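You operate a simulated robot arm through the tools that you are given. There is no shell and no other tool. Be economical: measure what you need, move in short steps, check, and stop when the job is done.

Carry out the task below with a simulated robot arm. There is one attempt and no reset: what you move stays moved.

Task
Latch the tank lid, stir the glue and feed the glue tray up to MIN.
Fine: latch before the stirrer runs; stir till the streaks are gone, stirrer off, then feed; slide the tray lid shut; spill nothing.

Only the result counts: the job must be done as asked and must still hold three seconds after the hand-in. Knocking over, shifting, dropping, spilling or breaking anything else fails it. A push-on lid holds only when it is set on centred and level and pressed home; a screw cap is set on level and turned clockwise until tight.

Robot
A 7-joint arm with a two-finger parallel gripper, fixed in place. Base frame: the origin is at the foot of the arm, x ahead of it, y to its left, z up. Readings come in cm, rad, newtons and seconds.
With the tool pointing down near the work surface it reaches from about 20 to 66 cm from the base axis. Its first joint turns from -1.152 to 1.152 rad. Payload 1.57 kg.
Tool frame: the origin (TCP) lies between the finger pads and is the grasp point; the fingertips stand 3 cm ahead of it; z points along the fingers, y is the line along which they close. Largest opening 11 cm; finger width 2.4, thickness 1.2; the body of the gripper, 4.8 by 11.2 cm, starts 7.8 cm behind the TCP.
Orientation is told as [roll, pitch, yaw] about the base's x, y, z axes, in that order, counted from this pose: with the fingers straight down and closing along the base's y, the tool's x points along the base's -x, its y along +y and its z along -z.

Tools
- The arm moves only by the tool servo_tool. Its argument "moves" is a list of rows, each a list of 7 numbers: the turn, a rotation vector about the tool's x, y, z in rad, then the shift along the tool's x, y, z in cm, then the opening, from 0 (shut) to 1 (fully open). In form: [[wx, wy, wz, x, y, z, fingers], ...]. A call has 1 to 12 rows; each row shifts and turns the commanded pose from where the row before left it, along the tool's axes as they then stand. A row lasts 0.2 s, in which the tool goes at most 5 cm and 0.15 rad; a call with a longer step from one row to the next is refused whole, and so is a gripper value outside its range. Where a pose cannot be reached the arm comes as near as it can. A force on the tool above 40 N (or 10 N above the force at the start of the call, whichever is more), or a blocked arm, ends the call early, and 0.2 s more pass. The fingers move at their own pace (about 10.8 cm/s each) and stop on an object; they squeeze with about 43 N. The grip force told is the motor's: it shows also when the fingers shut on nothing. Time passes only in rows, and 0.2 s behind the last, so rows that do not move let the fingers close. It gives the time, the measured TCP pose, the force on the tool (base axes), the opening and the grip force at its end, in the units of the frame above (readings bear some noise), and new pictures: "show" is both (left out), scene, wrist or none.
- Cameras (640 x 400 px; columns grow to the right, rows downward): "scene" is fixed at [16.54, -40.27, 138.39]; the picture's right is [0.73, -0.68, 0.00], its down [-0.51, -0.54, -0.67] and it looks along [0.46, 0.49, -0.74] (base axes); focal length 214 px, centre (320, 200). "wrist" rides on the gripper at [-3.6, 0, -8] in the tool frame; the picture's right is [0.00, -1.00, 0.00], its down [0.97, 0.00, -0.24] and it looks along [0.24, 0.00, 0.97] (tool axes); focal length 218 px, centre (320, 200). There is no depth. A picture from a camera that has moved, and an enlarged one, comes with that camera's place and axes in the base frame and with its lens.
- enlarge(camera, box): a new picture of the part [left, top, right, bottom] of that camera's present view, enlarged. No time passes.
- hand_in(): hands the job in; it is judged then, once.

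Work in short steps. Places have to be worked out from the pictures, the camera data and where the tool is seen: move nearer, look again, correct. Check each grasp and each placing, and mend what went wrong. You have 120 turns and 150 pictures in all, those below and enlarged ones among them. Open the gripper and draw the arm clear of the work before you hand the job in, unless the task says otherwise; then end with one line.

The tools are called after "Call:" as a command line: name --pt "numbers of a row" for each row, then --argument value for the rest, lists and objects as JSON in quotes. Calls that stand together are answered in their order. servo_tool: Moves the arm, as the interface text tells. Its arguments: {"type":"object","properties":{"moves":{"type":"array","items":{"type":"array","items":{"type":"number"}}},"show":{"type":"string","enum":["both","scene","wrist","none"]}},"required":["moves"]} The other tools are called the same way: enlarge (camera, box) takes an enlarged picture of a part of a camera's view; hand_in () hands the job in.

At the start:

```text
time_s: 0.0
tool_pos: [36.13, 2.52, 132.84]
ee_rot: [0.0, 0.002, -0.001]
wrist_force: [0.1, 0.2, 0.5]
finger_gap: 11.01
grasp_force: 0.1
```

scene: 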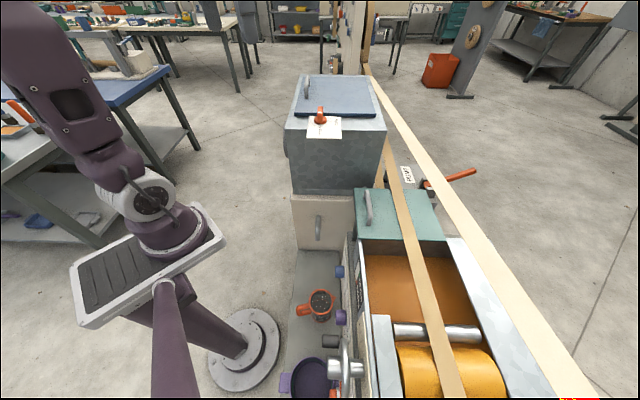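
wrist: 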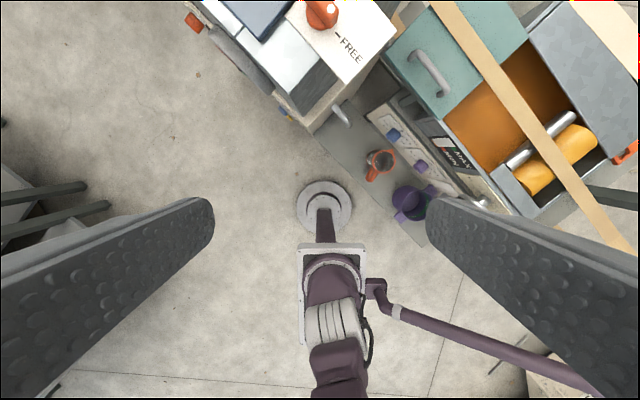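

I'll look closer at the machine from both cameras before moving.

Call:
enlarge --camera "scene" --box '[270, 60, 490, 200]'

Call:
enlarge --camera "scene" --box '[270, 180, 510, 400]'

Call:
enlarge --camera "wrist" --box '[180, 0, 640, 250]'

```text
2.86 times, centred on (380, 130) of scene
camera zoom: at [16.54, -40.27, 138.39], right [0.73, -0.68, 0.0], down [-0.51, -0.54, -0.67], along [0.46, 0.49, -0.74], focal length 613 px, centre (149, 400)
```

zoom: 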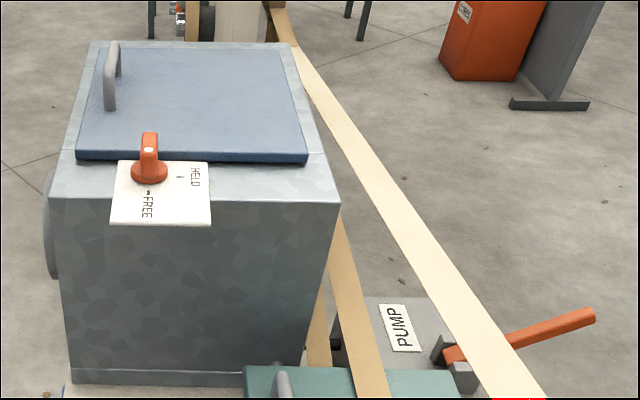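

```text
1.82 times, centred on (390, 290) of scene
camera zoom: at [16.54, -40.27, 138.39], right [0.73, -0.68, 0.0], down [-0.51, -0.54, -0.67], along [0.46, 0.49, -0.74], focal length 390 px, centre (193, 36)
```

zoom: 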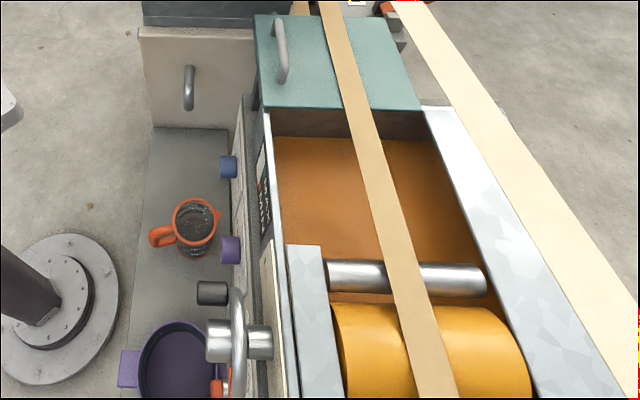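

```text
1.39 times, centred on (410, 125) of wrist
camera zoom: at [39.64, 2.41, 140.88], right [0.0, -1.0, 0.0], down [-0.97, 0.0, 0.24], along [-0.24, 0.0, -0.97], focal length 304 px, centre (195, 304)
```

zoom: 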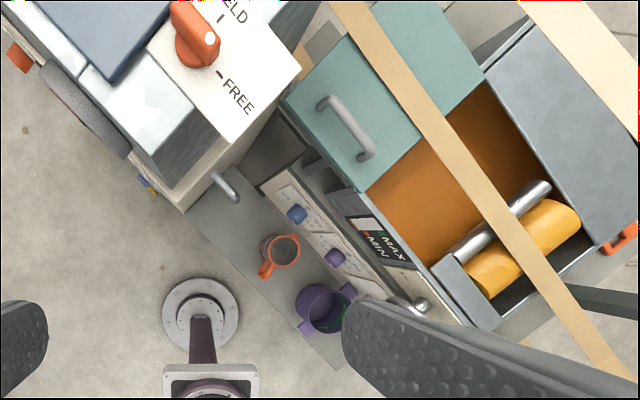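

The machine is turned about the vertical. The latch is near (56.5, 2, 107), the tray lid handle near (54.5, -20, 90.5) and the panel knobs near z 66, facing left. I'll lower a bit and tilt the wrist camera at the panel to read its labels.

Call:
servo_tool --pt "0 0 0 0 0 4 1" --pt "0 0 0 0 0 4 1" --pt "0 0 0 0 0 4 1" --pt "0 0 0 0 0 4 1" --pt "0.1 -0.08 0 0 0 0 1" --pt "0.1 -0.08 0 0 0 0 1" --pt "0.1 -0.08 0 0 0 0 1" --pt "0.1 -0.08 0 0 0 0 1" --pt "0.1 -0.08 0 0 0 0 1" --pt "0 0 0 0 0 0 1"

```text
time_s: 2.2
tool_pos: [36.05, 2.43, 116.91]
ee_rot: [-0.529, -0.382, 0.104]
wrist_force: [-0.5, 0.5, -0.3]
finger_gap: 11.03
grasp_force: 0.0
camera wrist: at [36.35, 6.46, 124.59], right [-0.1, -0.88, 0.47], down [-0.99, 0.02, -0.17], along [0.14, -0.48, -0.87], focal length 218 px, centre (320, 200)
```

scene: 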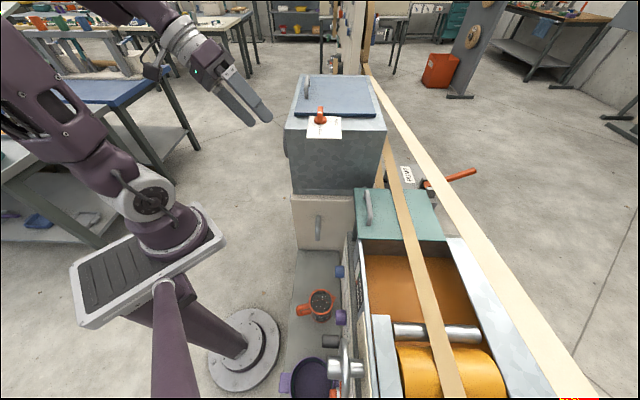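
wrist: 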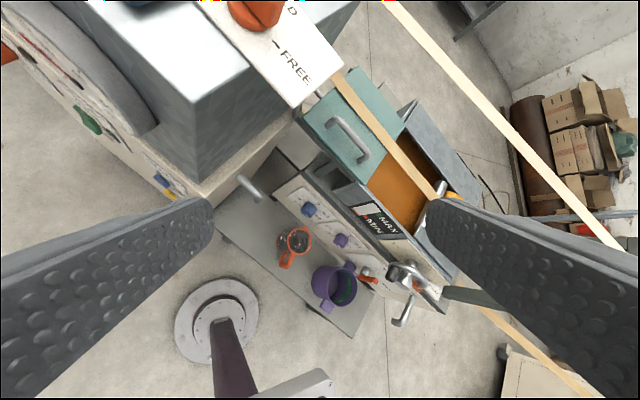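

Call:
enlarge --camera "wrist" --box '[230, 140, 470, 330]'

Call:
enlarge --camera "wrist" --box '[0, 0, 260, 200]'

```text
2.11 times, centred on (350, 235) of wrist
camera zoom: at [36.35, 6.46, 124.59], right [-0.1, -0.88, 0.47], down [-0.99, 0.02, -0.17], along [0.14, -0.48, -0.87], focal length 460 px, centre (257, 126)
```

zoom: 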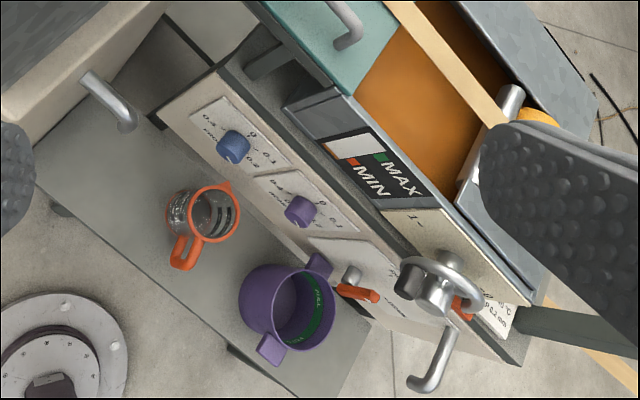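

```text
2.00 times, centred on (130, 100) of wrist
camera zoom: at [36.35, 6.46, 124.59], right [-0.1, -0.88, 0.47], down [-0.99, 0.02, -0.17], along [0.14, -0.48, -0.87], focal length 436 px, centre (700, 400)
```

zoom: 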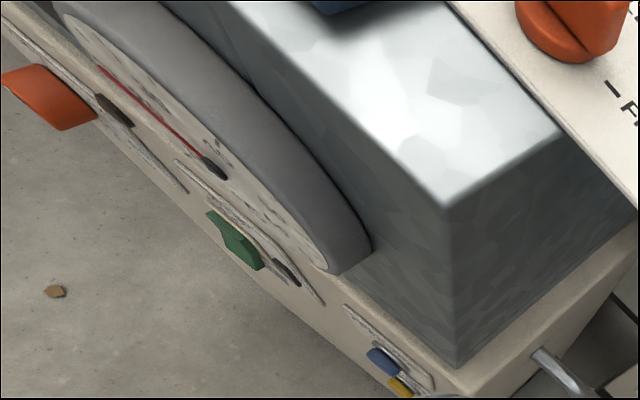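

The tank's side carries a gauge, an orange control, a green switch and small buttons. I'll go left of the tank and look at that face more squarely to read its labels.

Call:
servo_tool --pt "0 0 0 -0.43 4.5 0.06 1" --pt "0 0 0 -0.43 4.5 0.06 1" --pt "0 0 0 -0.43 4.5 0.06 1" --pt "0 0 0 -0.43 4.5 0.06 1" --pt "0 0 0 -0.43 4.5 0.06 1" --pt "0 0 0 -0.43 4.5 0.06 1" --pt "0 0 0 -0.43 4.5 0.06 1" --pt "0.1 -0.08 0 0 0 0 1" --pt "0.1 -0.08 0 0 0 0 1" --pt "0.1 -0.08 0 0 0 0 1" --pt "0.1 -0.08 0 0 0 0 1" --pt "0 0 0 0 0 0 1"

```text
time_s: 4.8
tool_pos: [41.92, 30.27, 103.06]
ee_rot: [-1.055, -0.607, 0.362]
wrist_force: [0.3, 0.2, 0.0]
finger_gap: 11.0
grasp_force: 0.1
camera wrist: at [40.19, 36.96, 108.26], right [-0.29, -0.64, 0.71], down [-0.88, -0.11, -0.46], along [0.37, -0.76, -0.53], focal length 218 px, centre (320, 200)
```

scene: 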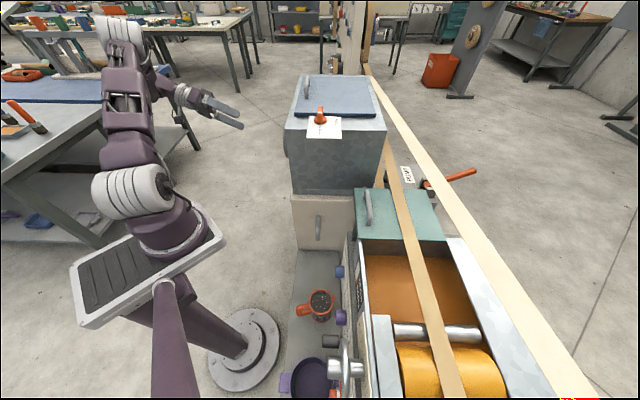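
wrist: 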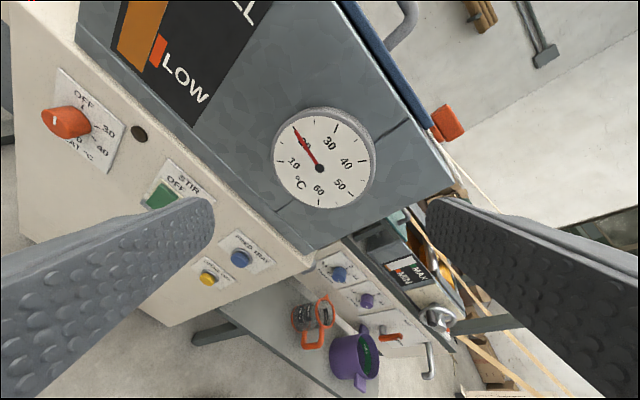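

Call:
enlarge --camera "wrist" --box '[20, 60, 300, 300]'

Call:
enlarge --camera "wrist" --box '[180, 210, 300, 300]'

Call:
enlarge --camera "wrist" --box '[280, 230, 480, 390]'

```text
1.67 times, centred on (160, 180) of wrist
camera zoom: at [40.19, 36.96, 108.26], right [-0.29, -0.64, 0.71], down [-0.88, -0.11, -0.46], along [0.37, -0.76, -0.53], focal length 364 px, centre (587, 233)
```

zoom: 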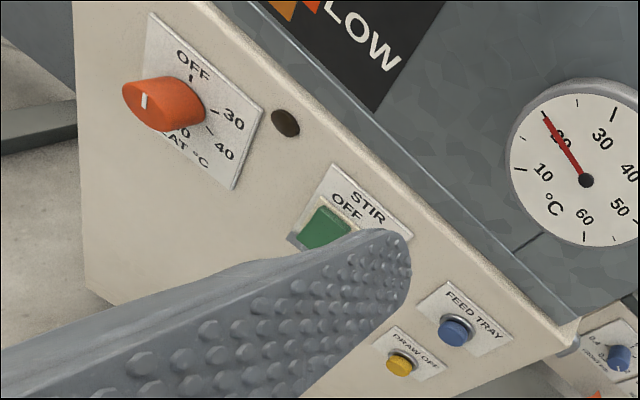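

```text
4.44 times, centred on (240, 255) of wrist
camera zoom: at [40.19, 36.96, 108.26], right [-0.29, -0.64, 0.71], down [-0.88, -0.11, -0.46], along [0.37, -0.76, -0.53], focal length 970 px, centre (676, -44)
```

zoom: 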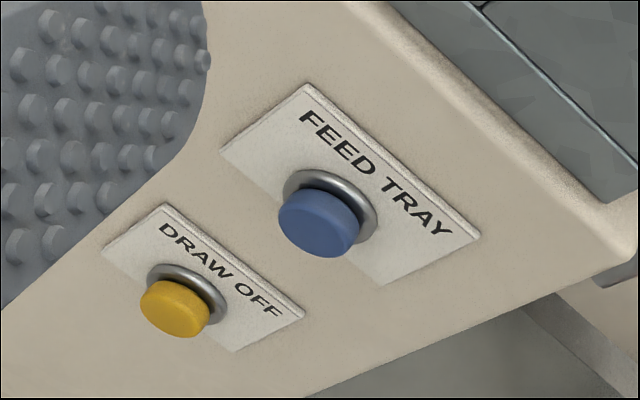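

```text
2.50 times, centred on (380, 310) of wrist
camera zoom: at [40.19, 36.96, 108.26], right [-0.29, -0.64, 0.71], down [-0.88, -0.11, -0.46], along [0.37, -0.76, -0.53], focal length 546 px, centre (170, -75)
```

zoom: 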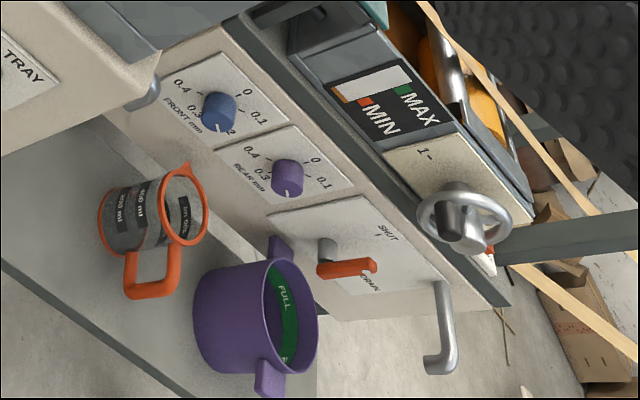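

The panel now reads clearly: STIR switch (OFF), FEED TRAY button (blue) and DRAW OFF (yellow, to avoid). I need the drain valve state before feeding, so I'll move to look at it.

Call:
servo_tool --pt "0 0 0 3.2 -1.9 1.76 1" --pt "0 0 0 3.2 -1.9 1.76 1" --pt "0 0 0 3.2 -1.9 1.76 1" --pt "0 0 0 3.2 -1.9 1.76 1" --pt "0 0 0 3.2 -1.9 1.76 1" --pt "0 0 0.15 0 0 0 1" --pt "0 0 0.15 0 0 0 1" --pt "0 0 0.15 0 0 0 1" --pt "0 0 0.15 0 0 0 1" --pt "0 0 0.15 0 0 0 1" --pt "0 0 0.15 0 0 0 1" --show "wrist"

```text
time_s: 7.2
tool_pos: [38.57, 17.21, 102.7]
ee_rot: [-0.01, -1.152, -0.893]
wrist_force: [-0.4, 0.6, 0.7]
finger_gap: 11.0
grasp_force: 0.0
out of reach, approached as far as the arm can: row 9, 10, 11
camera wrist: at [34.93, 21.7, 109.21], right [-0.78, -0.62, 0.0], down [-0.38, 0.48, -0.79], along [0.49, -0.62, -0.62], focal length 218 px, centre (320, 200)
```

wrist: 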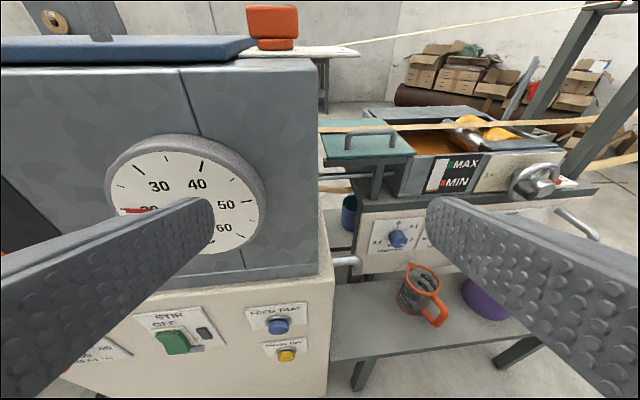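

This view is good; the right finger hides the drain valve. I'll shift along the machine to uncover it.

Call:
servo_tool --pt "0 0 0 0 -4 0 1" --pt "0 0 0 0 -4 0 1" --pt "0 0 0 0 -4 0 1" --pt "0 0 0 0 0 0 1" --show "wrist"

```text
time_s: 8.2
tool_pos: [34.81, 12.29, 108.6]
ee_rot: [-0.005, -1.15, -0.895]
wrist_force: [-0.7, 0.4, 0.4]
finger_gap: 10.98
grasp_force: 0.0
out of reach, approached as far as the arm can: row 1, 2, 3
camera wrist: at [31.18, 16.79, 115.06], right [-0.78, -0.62, 0.0], down [-0.38, 0.48, -0.79], along [0.49, -0.62, -0.62], focal length 218 px, centre (320, 200)
```

wrist: 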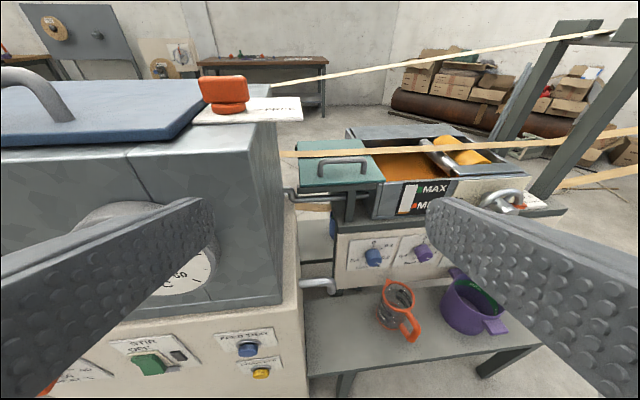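

I'll turn the tool toward the right to bring the drain valve out from behind the finger.

Call:
servo_tool --pt "0.15 0 0 0 0 0 1" --pt "0.15 0 0 0 0 0 1" --pt "0.15 0 0 0 0 0 1" --pt "0.1 0 0 0 0 0 1" --pt "0 0 0 0 0 0 1" --show "wrist"

Call:
enlarge --camera "wrist" --box '[240, 150, 440, 300]'

```text
time_s: 9.4
tool_pos: [34.75, 12.33, 108.77]
ee_rot: [-0.545, -1.151, -0.904]
wrist_force: [1.1, -0.4, -0.3]
finger_gap: 10.98
grasp_force: 0.1
camera wrist: at [35.1, 18.55, 114.73], right [-0.96, -0.16, 0.21], down [-0.26, 0.53, -0.8], along [0.01, -0.83, -0.56], focal length 218 px, centre (320, 200)
```

wrist: 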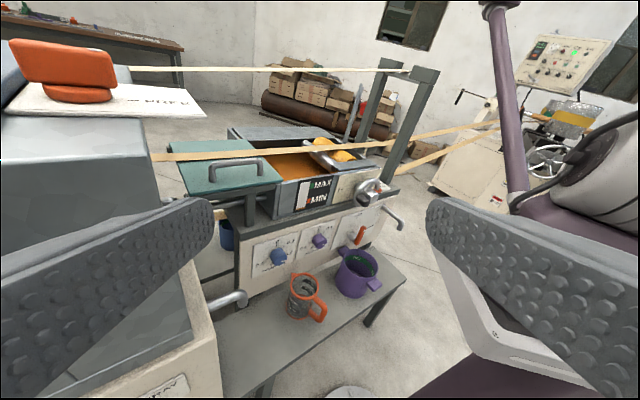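

```text
2.67 times, centred on (340, 225) of wrist
camera zoom: at [35.1, 18.55, 114.73], right [-0.96, -0.16, 0.21], down [-0.26, 0.53, -0.8], along [0.01, -0.83, -0.56], focal length 582 px, centre (267, 133)
```

zoom: 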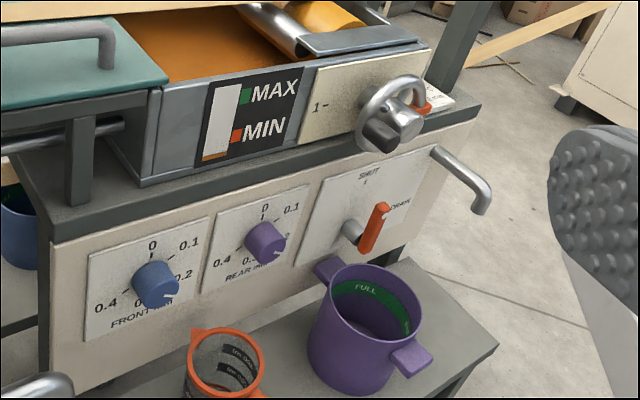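

The drain lever stands parallel to the SHUT mark, so the drain is shut. Now a closer look at the pump fitting and the latch in the scene view.

Call:
enlarge --camera "scene" --box '[380, 150, 500, 225]'

Call:
enlarge --camera "scene" --box '[285, 70, 395, 145]'

```text
5.33 times, centred on (440, 188) of scene
camera zoom: at [16.54, -40.27, 138.39], right [0.73, -0.68, 0.0], down [-0.51, -0.54, -0.67], along [0.46, 0.49, -0.74], focal length 1144 px, centre (-320, 267)
```

zoom: 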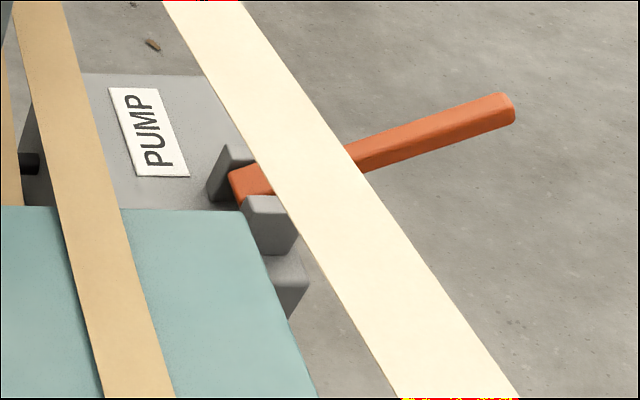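

```text
5.33 times, centred on (340, 108) of scene
camera zoom: at [16.54, -40.27, 138.39], right [0.73, -0.68, 0.0], down [-0.51, -0.54, -0.67], along [0.46, 0.49, -0.74], focal length 1144 px, centre (213, 693)
```

zoom: 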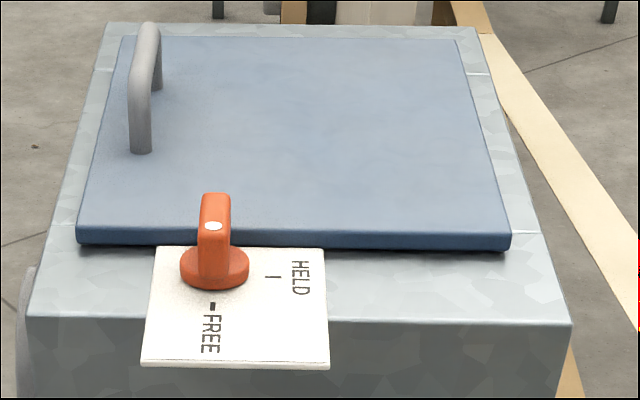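

The latch knob points to FREE and must turn 90° counter‑clockwise to HELD. I'll lift clear and bring the tool vertical to approach it from above.

Call:
servo_tool --pt "0 0 0 -3.6 -0.8 -1.4 1" --pt "0 0 0 -3.6 -0.8 -1.4 1" --pt "0 0 0 -3.6 -0.8 -1.4 1" --pt "-0.14 0 0 0 0 0 1" --pt "-0.14 0 0 0 0 0 1" --pt "-0.14 0 0 0 0 0 1" --pt "-0.13 0 0 0 0 0 1" --pt "0 0.145 0 0 0 0 1" --pt "0 0.145 0 0 0 0 1" --pt "0 0.145 0 0 0 0 1" --pt "0 0.145 0 0 0 0 1" --show "none"

Call:
servo_tool --pt "0 0.145 0 0 0 0 1" --pt "0 0.145 0 0 0 0 1" --pt "0 0.145 0 0 0 0 1" --pt "0 0.135 0 0 0 0 1" --pt "0 0 0 0 0 0 1" --show "wrist"

```text
time_s: 11.8
tool_pos: [34.74, 12.42, 120.59]
ee_rot: [0.003, -0.57, -0.898]
wrist_force: [0.0, 0.1, 1.3]
finger_gap: 10.98
grasp_force: 0.1
```

```text
time_s: 13.0
tool_pos: [34.88, 12.45, 120.59]
ee_rot: [0.004, 0.001, -0.899]
wrist_force: [-0.5, 1.3, -0.5]
finger_gap: 11.02
grasp_force: 0.0
camera wrist: at [37.06, 9.46, 128.52], right [-0.78, -0.62, 0.0], down [-0.61, 0.76, 0.24], along [-0.15, 0.19, -0.97], focal length 218 px, centre (320, 200)
```

wrist: 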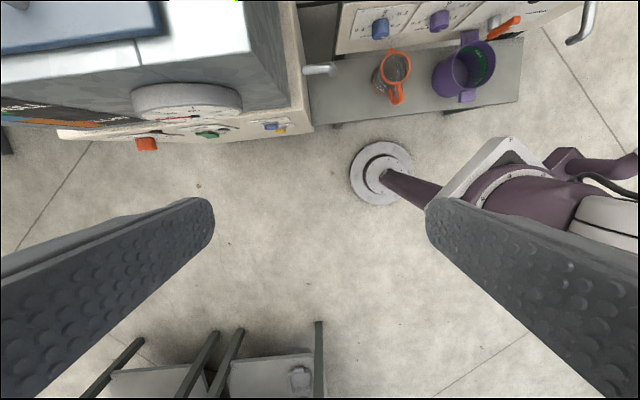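

Vertical now. The machine's axes look to be about 45° to the base, so I'll rotate the tool to yaw ≈ 0.785 (fingers closing across the knob's bar).

Call:
servo_tool --pt "0 0 -0.14 0 0 0 1" --pt "0 0 -0.14 0 0 0 1" --pt "0 0 -0.14 0 0 0 1" --pt "0 0 -0.14 0 0 0 1" --pt "0 0 -0.14 0 0 0 1" --pt "0 0 -0.14 0 0 0 1" --pt "0 0 -0.14 0 0 0 1" --pt "0 0 -0.14 0 0 0 1" --pt "0 0 -0.14 0 0 0 1" --pt "0 0 -0.14 0 0 0 1" --pt "0 0 -0.14 0 0 0 1" --pt "0 0 -0.14 0 0 0 1" --show "none"

Call:
servo_tool --pt "0 0 0 -1.63 -4.36 0 1" --pt "0 0 0 -1.63 -4.36 0 1" --pt "0 0 0 -1.63 -4.36 0 1" --pt "0 0 0 -1.63 -4.36 0 1" --pt "0 0 0 -1.63 -4.36 0 1" --pt "0 0 0 0 0 0 1" --show "wrist"

```text
time_s: 15.6
tool_pos: [34.8, 12.48, 120.56]
ee_rot: [-0.002, -0.002, 0.785]
wrist_force: [0.6, -0.2, 0.8]
finger_gap: 10.99
grasp_force: 0.0
```

```text
time_s: 17.0
tool_pos: [55.96, 2.98, 120.4]
ee_rot: [-0.001, -0.002, 0.782]
wrist_force: [-0.3, 1.6, 0.0]
finger_gap: 11.01
grasp_force: 0.2
camera wrist: at [58.51, 5.41, 128.47], right [0.7, -0.71, 0.0], down [-0.69, -0.68, 0.24], along [-0.17, -0.17, -0.97], focal length 218 px, centre (320, 200)
```

wrist: 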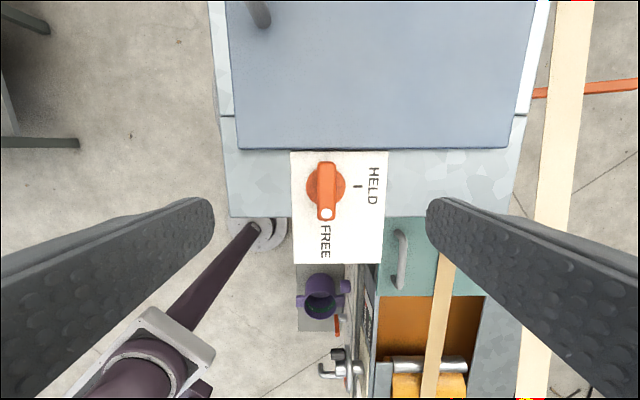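

Alignment is good. The knob is at about (56.0, 2.0), with the bar top near z 111. I'll test in the air whether the wrist can turn the +90° needed.

Call:
servo_tool --pt "0 0 -0.145 0 0 0 1" --pt "0 0 -0.145 0 0 0 1" --pt "0 0 -0.145 0 0 0 1" --pt "0 0 -0.145 0 0 0 1" --pt "0 0 -0.145 0 0 0 1" --pt "0 0 -0.145 0 0 0 1" --pt "0 0 -0.145 0 0 0 1" --pt "0 0 -0.145 0 0 0 1" --pt "0 0 -0.145 0 0 0 1" --pt "0 0 -0.145 0 0 0 1" --pt "0 0 -0.145 0 0 0 1" --pt "0 0 0 0 0 0 1" --show "none"

```text
time_s: 19.6
tool_pos: [55.85, 2.66, 120.62]
ee_rot: [-0.002, 0.002, 2.379]
wrist_force: [-0.2, -0.1, 0.2]
finger_gap: 11.02
grasp_force: 0.0
```

The range is fine. Rotating back, centring on the knob, and lowering with the fingers part-closed.

Call:
servo_tool --pt "0 0 0.145 0 0 0 1" --pt "0 0 0.145 0 0 0 1" --pt "0 0 0.145 0 0 0 1" --pt "0 0 0.145 0 0 0 1" --pt "0 0 0.145 0 0 0 1" --pt "0 0 0.145 0 0 0 1" --pt "0 0 0.145 0 0 0 1" --pt "0 0 0.145 0 0 0 1" --pt "0 0 0.145 0 0 0 1" --pt "0 0 0.145 0 0 0 1" --pt "0 0 0.145 0 0 0 0.6" --pt "0 0 0 0.39 -0.6 0 0.6" --show "none"

Call:
servo_tool --pt "0 0 0 0 0 2 0.6" --pt "0 0 0 0 0 2 0.6" --pt "0 0 0 0 0 1.5 0.6" --pt "0 0 0 0 0 0 0.6"

```text
time_s: 22.2
tool_pos: [56.2, 1.94, 120.47]
ee_rot: [-0.002, -0.002, 0.779]
wrist_force: [-0.6, -0.3, 0.4]
finger_gap: 6.59
grasp_force: 0.1
```

```text
time_s: 23.2
tool_pos: [56.26, 2.01, 114.93]
ee_rot: [-0.002, -0.004, 0.782]
wrist_force: [0.8, 0.3, 0.4]
finger_gap: 6.62
grasp_force: 0.0
camera wrist: at [58.85, 4.41, 122.94], right [0.7, -0.71, 0.0], down [-0.69, -0.68, 0.24], along [-0.17, -0.17, -0.97], focal length 218 px, centre (320, 200)
```

scene: 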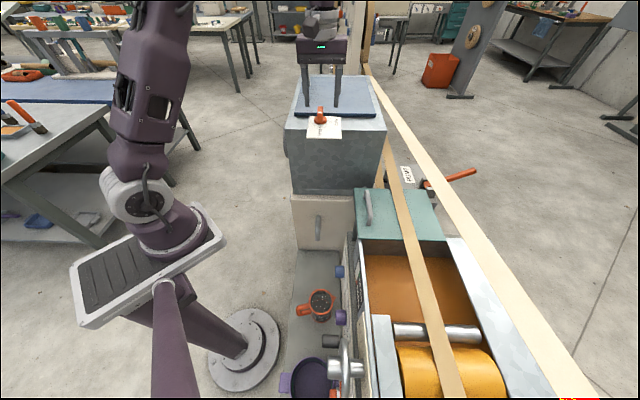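
wrist: 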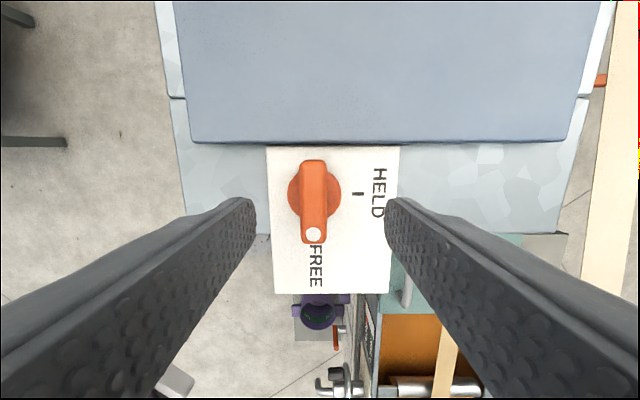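

The knob sits at about (56.5, 2.5), with the bar top near z 111 and the plate near 108.5. I'll correct slightly, lower to TCP ≈ 112.4 and close.

Call:
servo_tool --pt "0 0 0 -0.45 0.15 1 0.5" --pt "0 0 0 0 0 1 0.5" --pt "0 0 0 0 0 0.6 0.5" --pt "0 0 0 0 0 0 0" --pt "0 0 0 0 0 0 0" --pt "0 0 0 0 0 0 0"

```text
time_s: 24.6
tool_pos: [56.25, 2.55, 112.35]
ee_rot: [-0.001, -0.001, 0.783]
wrist_force: [-14.1, 10.0, 0.6]
finger_gap: 1.57
grasp_force: 31.8
camera wrist: at [58.88, 4.95, 120.41], right [0.71, -0.71, 0.0], down [-0.69, -0.69, 0.24], along [-0.17, -0.17, -0.97], focal length 218 px, centre (320, 200)
```

scene: 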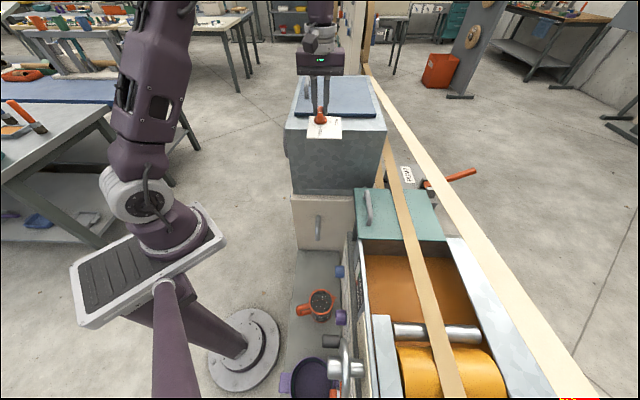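
wrist: 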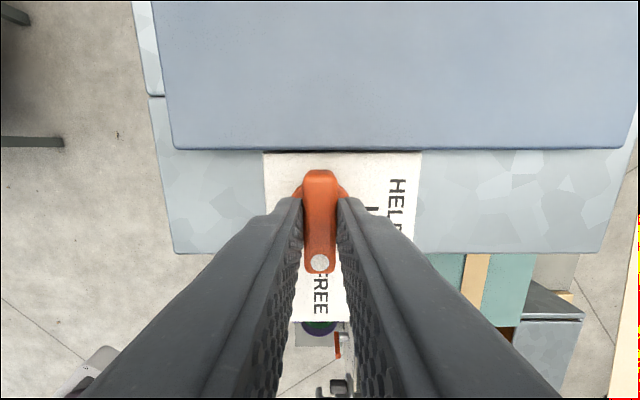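

The bar is gripped (gap 1.57) with a sideways load, so I'll relieve it by shifting ~0.35 cm, then turn +90°.

Call:
servo_tool --pt "0 0 0 -0.15 0.35 0 0" --pt "0 0 -0.1 0 0 0 0" --pt "0 0 -0.1 0 0 0 0" --pt "0 0 -0.1 0 0 0 0" --pt "0 0 -0.1 0 0 0 0"

```text
time_s: 25.8
tool_pos: [56.18, 2.58, 112.41]
ee_rot: [-0.004, 0.002, 1.183]
wrist_force: [-1.4, -15.3, -19.6]
finger_gap: 1.6
grasp_force: 31.5
camera wrist: at [57.66, 5.83, 120.43], right [0.93, -0.38, 0.0], down [-0.37, -0.9, 0.24], along [-0.09, -0.22, -0.97], focal length 218 px, centre (320, 200)
```

scene: 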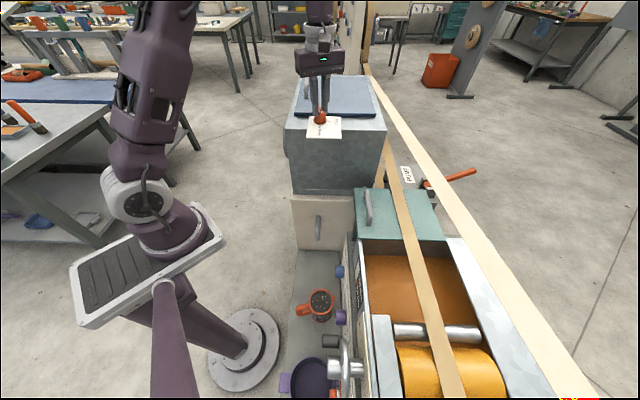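
wrist: 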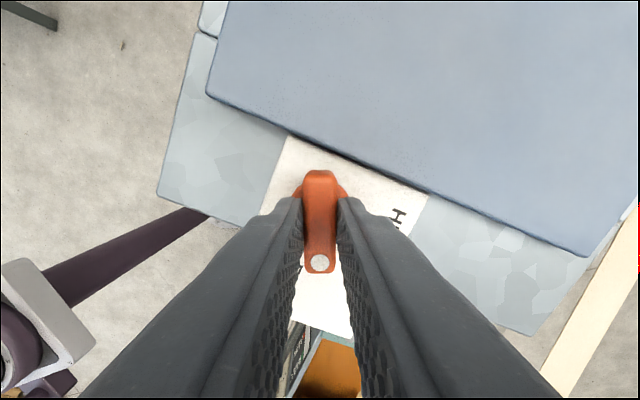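

The knob turns with the tool. I'll relieve the side load and continue toward HELD.

Call:
servo_tool --pt "0 0 -0.1 0.25 -0.1 0.1 0" --pt "0 0 -0.12 0 0 0 0" --pt "0 0 -0.12 0 0 0 0" --pt "0 0 -0.12 0 0 0 0" --show "none"

```text
time_s: 26.8
tool_pos: [56.15, 2.58, 112.55]
ee_rot: [-0.003, -0.002, 1.643]
wrist_force: [-8.4, -2.9, -9.9]
finger_gap: 1.58
grasp_force: 31.7
```

Loads are modest; continuing the turn.

Call:
servo_tool --pt "0 0 -0.12 0 0.15 0 0" --pt "0 0 -0.12 0 0 0 0" --pt "0 0 -0.12 0 0 0 0" --pt "0 0 -0.12 0 0 0 0" --pt "0 0 -0.12 0 0 0 0" --pt "0 0 -0.1 0 0 0 0"

```text
time_s: 28.2
tool_pos: [56.14, 2.56, 112.43]
ee_rot: [-0.005, 0.005, 2.345]
wrist_force: [9.6, 8.1, 8.9]
finger_gap: 1.6
grasp_force: 31.2
camera wrist: at [53.57, 5.01, 120.45], right [0.71, 0.7, 0.01], down [0.68, -0.69, 0.24], along [0.17, -0.17, -0.97], focal length 218 px, centre (320, 200)
```

scene: 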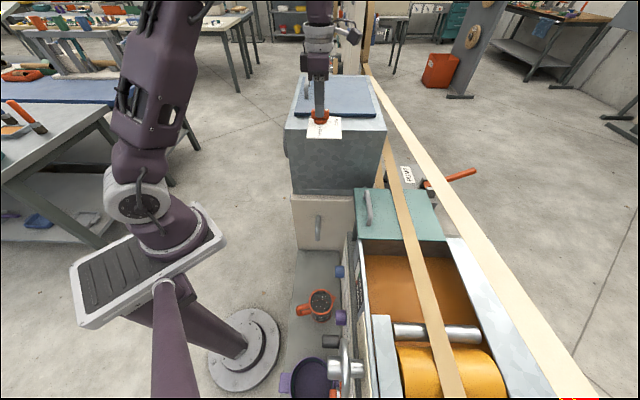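
wrist: 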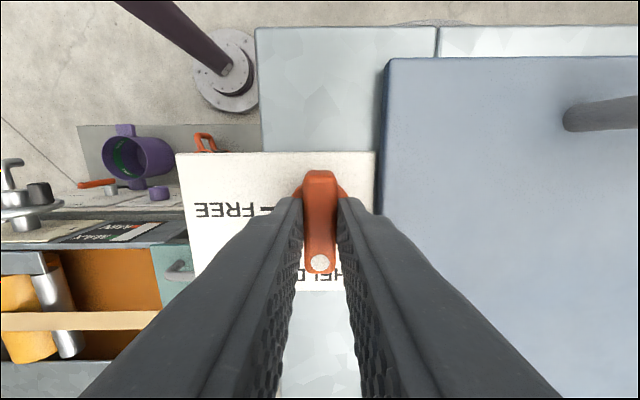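

The bar now points to HELD. I'll add a slight extra turn to seat it, then release and rise for a look.

Call:
servo_tool --pt "0 0 -0.05 0 0 0 0" --pt "0 0 0 0 0 0 0" --pt "0 0 0 0 0 0 0.5" --pt "0 0 0 0 0 0 0.5" --pt "0 0 0 0 0 -3 0.5" --pt "0 0 0 0 0 -3 0.5" --pt "0 0 0 0 0 -2 0.5" --pt "0 0 0 0 0 0 0.5" --show "wrist"

```text
time_s: 30.0
tool_pos: [56.0, 2.39, 120.34]
ee_rot: [-0.002, 0.001, 2.391]
wrist_force: [0.5, -0.2, 0.4]
finger_gap: 5.49
grasp_force: 0.0
camera wrist: at [53.47, 4.74, 128.33], right [0.68, 0.73, 0.0], down [0.71, -0.66, 0.24], along [0.18, -0.16, -0.97], focal length 218 px, centre (320, 200)
```

wrist: 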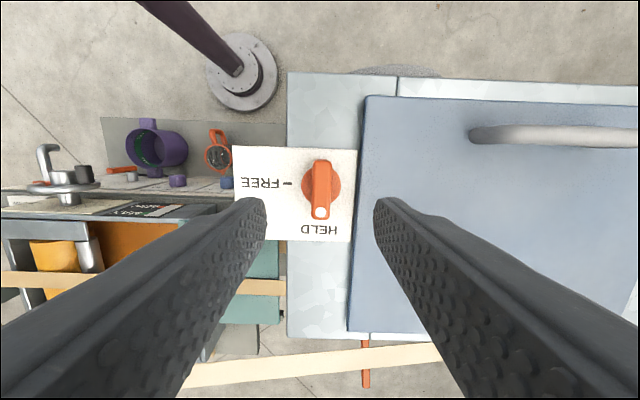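

Latch is at HELD. Next is the STIR switch, which I estimate at (63, 25.5, 69) on the tank's left-facing panel, with FEED TRAY at about (49.8, 13.8, 70.8). I'll move left of the tank and unwind the wrist.

Call:
servo_tool --pt "0 0 0 -4.19 -1.56 0 0.5" --pt "0 0 0 -4.19 -1.56 0 0.5" --pt "0 0 0 -4.19 -1.56 0 0.5" --pt "0 0 0 -4.19 -1.56 0 0.5" --pt "0 0 0 -4.19 -1.56 0 0.5" --pt "0 0 0 -4.19 -1.56 0 0.5" --pt "0 0 0 -4.19 -1.56 0 0.5" --pt "0 0 0.15 0 0 0 0.5" --pt "0 0 0.15 0 0 0 0.5" --pt "0 0 0.15 0 0 0 0.5" --pt "0 0 0.15 0 0 0 0.5" --show "none"

Call:
servo_tool --pt "0 0 0.15 0 0 0 0" --pt "0 0 0.15 0 0 0 0" --pt "0 0 0.15 0 0 0 0" --pt "0 0 0.15 0 0 0 0" --pt "0 0 0.15 0 0 0 0" --pt "0 0 0.15 0 0 0 0" --pt "0 0 0.15 0 0 0 0" --pt "0 0 0.15 0 0 0 0" --pt "0 0 0.15 0 0 0 0" --pt "0 0 0.15 0 0 0 0" --pt "0 0 0.15 0 0 0 0" --pt "0 0 0.15 0 0 0 0" --show "none"

Call:
servo_tool --pt "0 0 0.15 0 0 0 0" --pt "0 0 0.15 0 0 0 0" --pt "0 0 0.15 0 0 0 0" --pt "0 0 0.15 0 0 0 0" --pt "0 0 0.14 0 0 0 0" --pt "0 0 0.03 0 0 4 0" --pt "0 -0.15 0 0 0 0 0" --pt "0 -0.15 0 0 0 0 0" --pt "0 -0.15 0 0 0 0 0" --pt "0 -0.15 0 0 0 0 0" --pt "0 -0.15 0 0 0 0 0" --pt "0 -0.15 0 0 0 0 0" --show "wrist"

```text
time_s: 32.4
tool_pos: [41.78, 30.56, 120.35]
ee_rot: [-0.003, -0.001, 1.79]
wrist_force: [0.1, 1.4, -1.0]
finger_gap: 5.5
grasp_force: 0.1
```

```text
time_s: 35.0
tool_pos: [41.94, 30.47, 120.43]
ee_rot: [-0.002, -0.004, -0.011]
wrist_force: [0.1, -0.1, 0.3]
finger_gap: 0.01
grasp_force: 21.1
```

```text
time_s: 37.6
tool_pos: [41.94, 30.59, 116.26]
ee_rot: [0.004, -0.903, -0.779]
wrist_force: [0.2, 0.0, -0.6]
finger_gap: 0.0
grasp_force: 21.2
camera wrist: at [39.14, 33.23, 124.13], right [-0.7, -0.71, 0.0], down [-0.56, 0.55, -0.61], along [0.44, -0.43, -0.79], focal length 218 px, centre (320, 200)
```

wrist: 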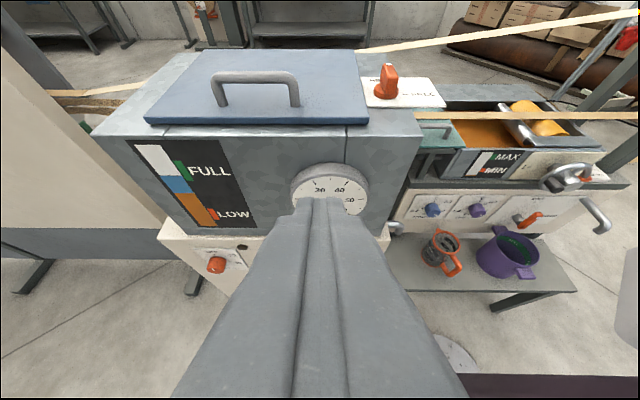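

I can see the tank's sight glass (split blue and orange layers means unmixed). I'll move down toward the STIR switch with a flatter tool.

Call:
servo_tool --pt "0 0 0 3.2 1.36 2.86 0" --pt "0 0 0 3.2 1.36 2.86 0" --pt "0 0 0 3.2 1.36 2.86 0" --pt "0 0 0 3.2 1.36 2.86 0" --pt "0 0 0 3.2 1.36 2.86 0" --pt "0 0 0 3.2 1.36 2.86 0" --pt "0 0 0 3.2 1.36 2.86 0" --pt "0 -0.13 0 0 0 0 0" --pt "0 -0.13 0 0 0 0 0" --pt "0 -0.13 0 0 0 0 0" --pt "0 0 0 0 0 0 0"

```text
time_s: 40.0
tool_pos: [49.27, 35.63, 86.96]
ee_rot: [0.006, -1.293, -0.782]
wrist_force: [0.1, -0.2, 0.0]
finger_gap: 0.0
grasp_force: 21.4
out of reach, approached as far as the arm can: row 10
camera wrist: at [44.56, 40.28, 92.54], right [-0.7, -0.71, 0.0], down [-0.35, 0.35, -0.87], along [0.62, -0.61, -0.5], focal length 218 px, centre (320, 200)
```

scene: 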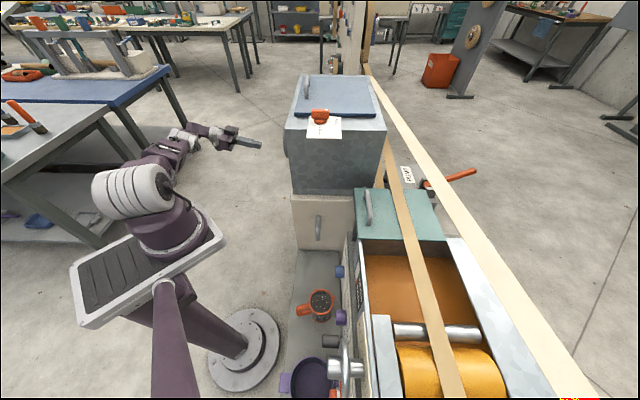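
wrist: 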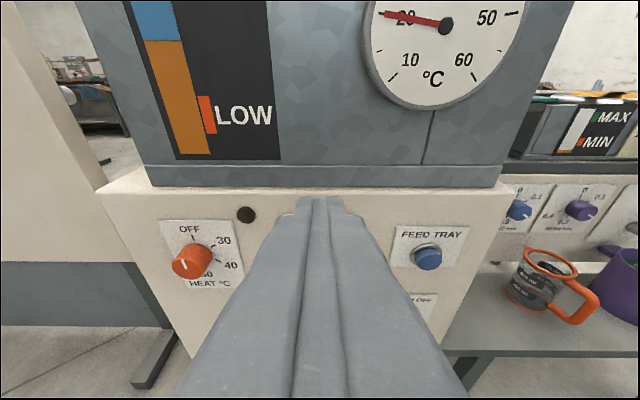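

FEED TRAY confirmed at about (49.9, 14.0, 70.7). The fingers hide the STIR switch, so I'll shift right to uncover it.

Call:
servo_tool --pt "0 0 0 0 -4 0 0" --pt "0 0 0 0 -4 0 0" --pt "0 0 0 0 0 0 0" --show "wrist"

Call:
enlarge --camera "wrist" --box '[120, 180, 440, 380]'

```text
time_s: 40.8
tool_pos: [43.59, 29.83, 87.02]
ee_rot: [0.013, -1.293, -0.788]
wrist_force: [0.2, -0.8, 0.2]
finger_gap: 0.0
grasp_force: 21.1
camera wrist: at [38.81, 34.46, 92.65], right [-0.7, -0.71, 0.0], down [-0.35, 0.35, -0.87], along [0.62, -0.61, -0.5], focal length 218 px, centre (320, 200)
```

wrist: 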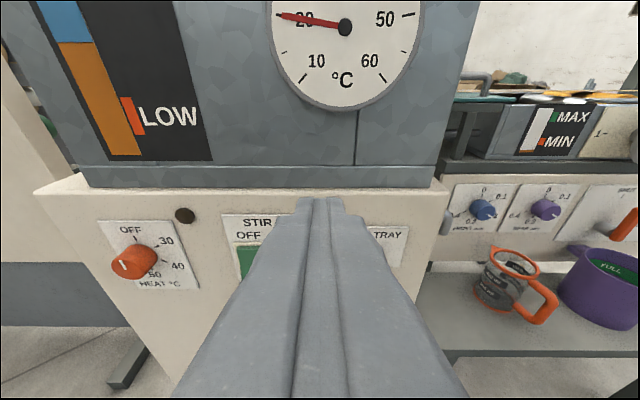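

```text
2.00 times, centred on (280, 280) of wrist
camera zoom: at [38.81, 34.46, 92.65], right [-0.7, -0.71, 0.0], down [-0.35, 0.35, -0.87], along [0.62, -0.61, -0.5], focal length 436 px, centre (400, 40)
```

zoom: 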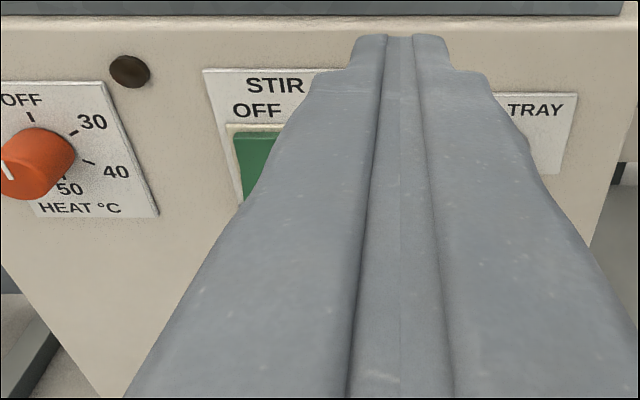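

Another small shift right to expose the whole STIR plate.

Call:
servo_tool --pt "0 0 0 0 -3 0 0" --pt "0 0 0 0 -3 0 0" --pt "0 0 0 0 0 0 0" --show "none"

Call:
enlarge --camera "wrist" --box '[80, 180, 400, 380]'

```text
time_s: 41.6
tool_pos: [42.22, 28.39, 86.91]
ee_rot: [0.009, -1.293, -0.784]
wrist_force: [0.2, 0.1, -0.3]
finger_gap: 0.0
grasp_force: 21.4
out of reach, approached as far as the arm can: row 1, 2
```

```text
2.00 times, centred on (240, 280) of wrist
camera zoom: at [37.35, 33.09, 92.56], right [-0.7, -0.71, 0.0], down [-0.35, 0.35, -0.87], along [0.62, -0.61, -0.5], focal length 436 px, centre (480, 40)
```

zoom: 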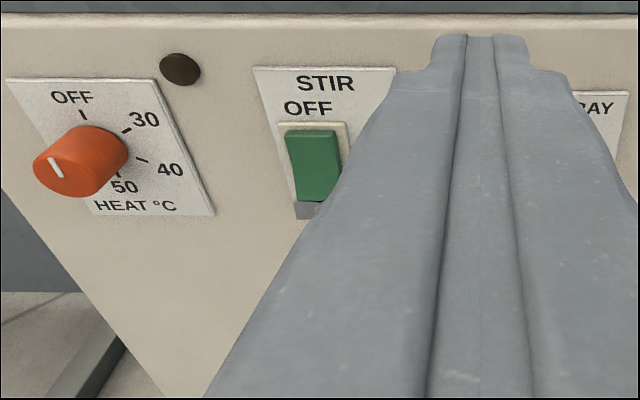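

The rocker's top is pressed (OFF), so I'll press its lower end. I estimate that at about (61.8, 25.9, 67.8). Moving to stand off in front of it.

Call:
servo_tool --pt "0 0 0 2.42 2.02 1.8 0" --pt "0 0 0 2.42 2.02 1.8 0" --pt "0 0 0 2.42 2.02 1.8 0" --pt "0 0 0 2.42 2.02 1.8 0" --pt "0 0 0 2.42 2.02 1.8 0" --pt "0 0 0 2.42 2.02 1.8 0" --pt "0 0 0 0 0 0 0"

```text
time_s: 43.2
tool_pos: [51.01, 29.69, 76.03]
ee_rot: [0.011, -1.291, -0.782]
wrist_force: [-0.1, 0.7, 0.9]
finger_gap: 0.0
grasp_force: 21.5
out of reach, approached as far as the arm can: row 4, 5, 6
camera wrist: at [46.17, 34.18, 81.67], right [-0.7, -0.71, 0.0], down [-0.35, 0.35, -0.87], along [0.62, -0.61, -0.5], focal length 218 px, centre (320, 200)
```

scene: 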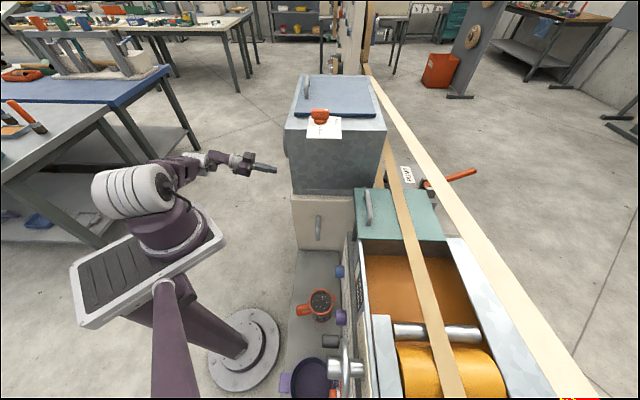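
wrist: 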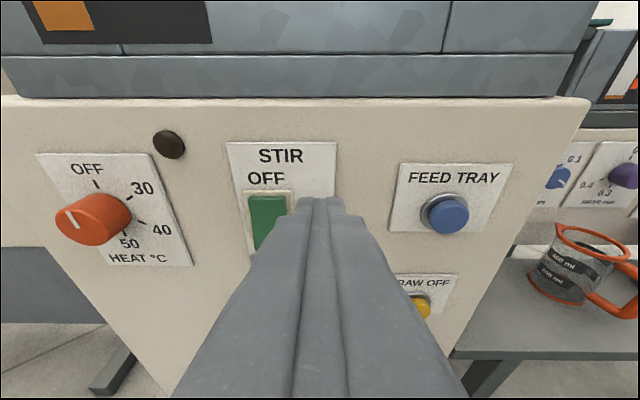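

Reach is limited with the tool so flat; I'll steepen the tool and re-measure.

Call:
servo_tool --pt "0 0.15 0 0 0 0 0" --pt "0 0.15 0 0 0 0 0" --pt "0 0.14 0 0 0 0 0" --pt "0 0 0 0 0 0 0" --pt "0 0 0 0 0 0 0" --show "wrist"

```text
time_s: 44.4
tool_pos: [50.75, 29.53, 76.1]
ee_rot: [0.003, -0.852, -0.779]
wrist_force: [0.4, 0.1, 0.0]
finger_gap: 0.0
grasp_force: 21.9
camera wrist: at [48.29, 31.92, 83.92], right [-0.7, -0.71, 0.0], down [-0.58, 0.58, -0.57], along [0.41, -0.4, -0.82], focal length 218 px, centre (320, 200)
```

wrist: 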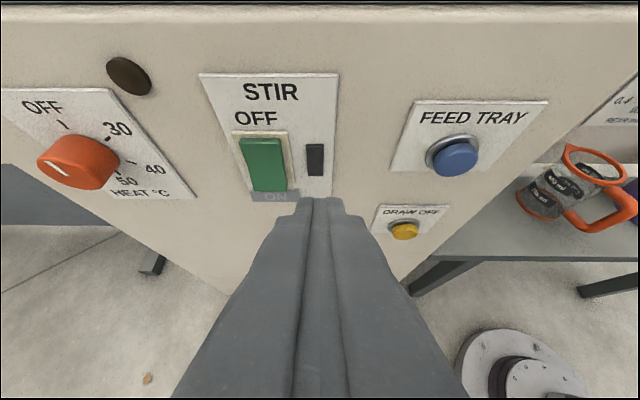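

Call:
enlarge --camera "wrist" --box '[190, 60, 350, 220]'

```text
2.50 times, centred on (270, 140) of wrist
camera zoom: at [48.29, 31.92, 83.92], right [-0.7, -0.71, 0.0], down [-0.58, 0.58, -0.57], along [0.41, -0.4, -0.82], focal length 546 px, centre (445, 350)
```

zoom: 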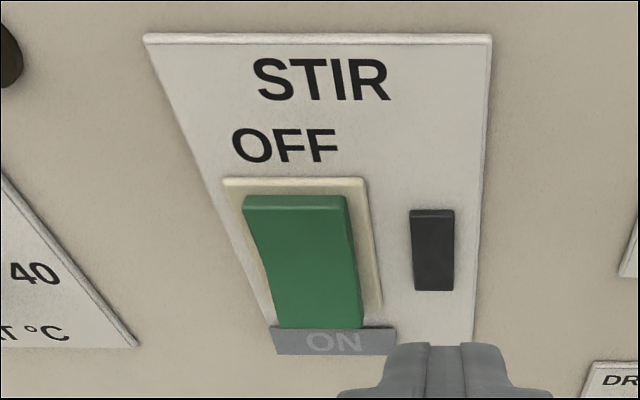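

It is a rocker: ON at the bottom, currently standing out. I'll move the tip in front of its lower end.

Call:
servo_tool --pt "0 0 0 0.25 1.58 2.3 0" --pt "0 0 0 0.25 1.58 2.3 0" --pt "0 0 0 0.24 1.58 2.0 0" --pt "0 0 0 0 0 0 0" --show "wrist"

```text
time_s: 45.4
tool_pos: [57.19, 29.13, 71.11]
ee_rot: [0.002, -0.853, -0.777]
wrist_force: [0.0, 0.5, 0.1]
finger_gap: 0.0
grasp_force: 20.8
out of reach, approached as far as the arm can: row 3
camera wrist: at [54.61, 31.52, 79.15], right [-0.7, -0.71, 0.0], down [-0.58, 0.57, -0.57], along [0.41, -0.4, -0.82], focal length 218 px, centre (320, 200)
```

wrist: 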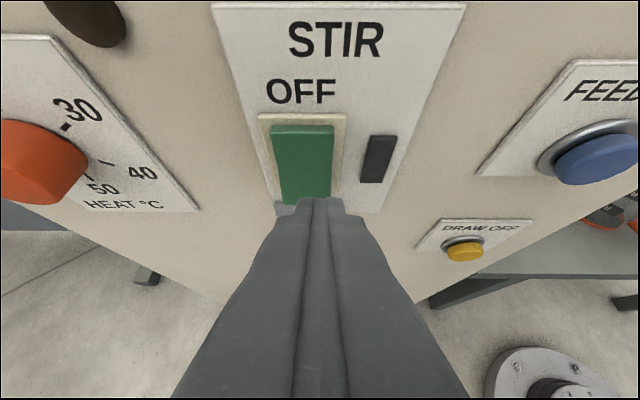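

The tip is in front of the rocker but a bit high and short. I'll lower and advance gently.

Call:
servo_tool --pt "0 0 0 0.5 0.2 0.5 0" --pt "0 0 0 0.5 0.1 0.5 0" --pt "0 0 0 -0.2 0 0.4 0" --pt "0 0 0 0 0 0 0" --show "wrist"

```text
time_s: 46.4
tool_pos: [56.91, 27.96, 69.86]
ee_rot: [-0.033, -0.856, -0.752]
wrist_force: [0.9, 0.0, 0.0]
finger_gap: 0.0
grasp_force: 21.1
out of reach, approached as far as the arm can: row 1, 2, 3
camera wrist: at [54.51, 30.62, 77.73], right [-0.7, -0.71, 0.02], down [-0.59, 0.56, -0.58], along [0.4, -0.42, -0.82], focal length 218 px, centre (320, 200)
```

wrist: 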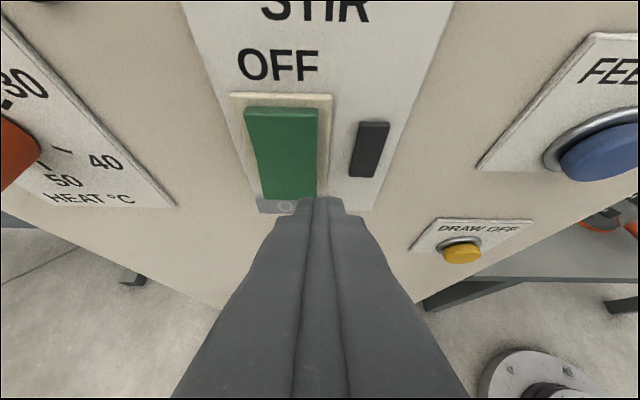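

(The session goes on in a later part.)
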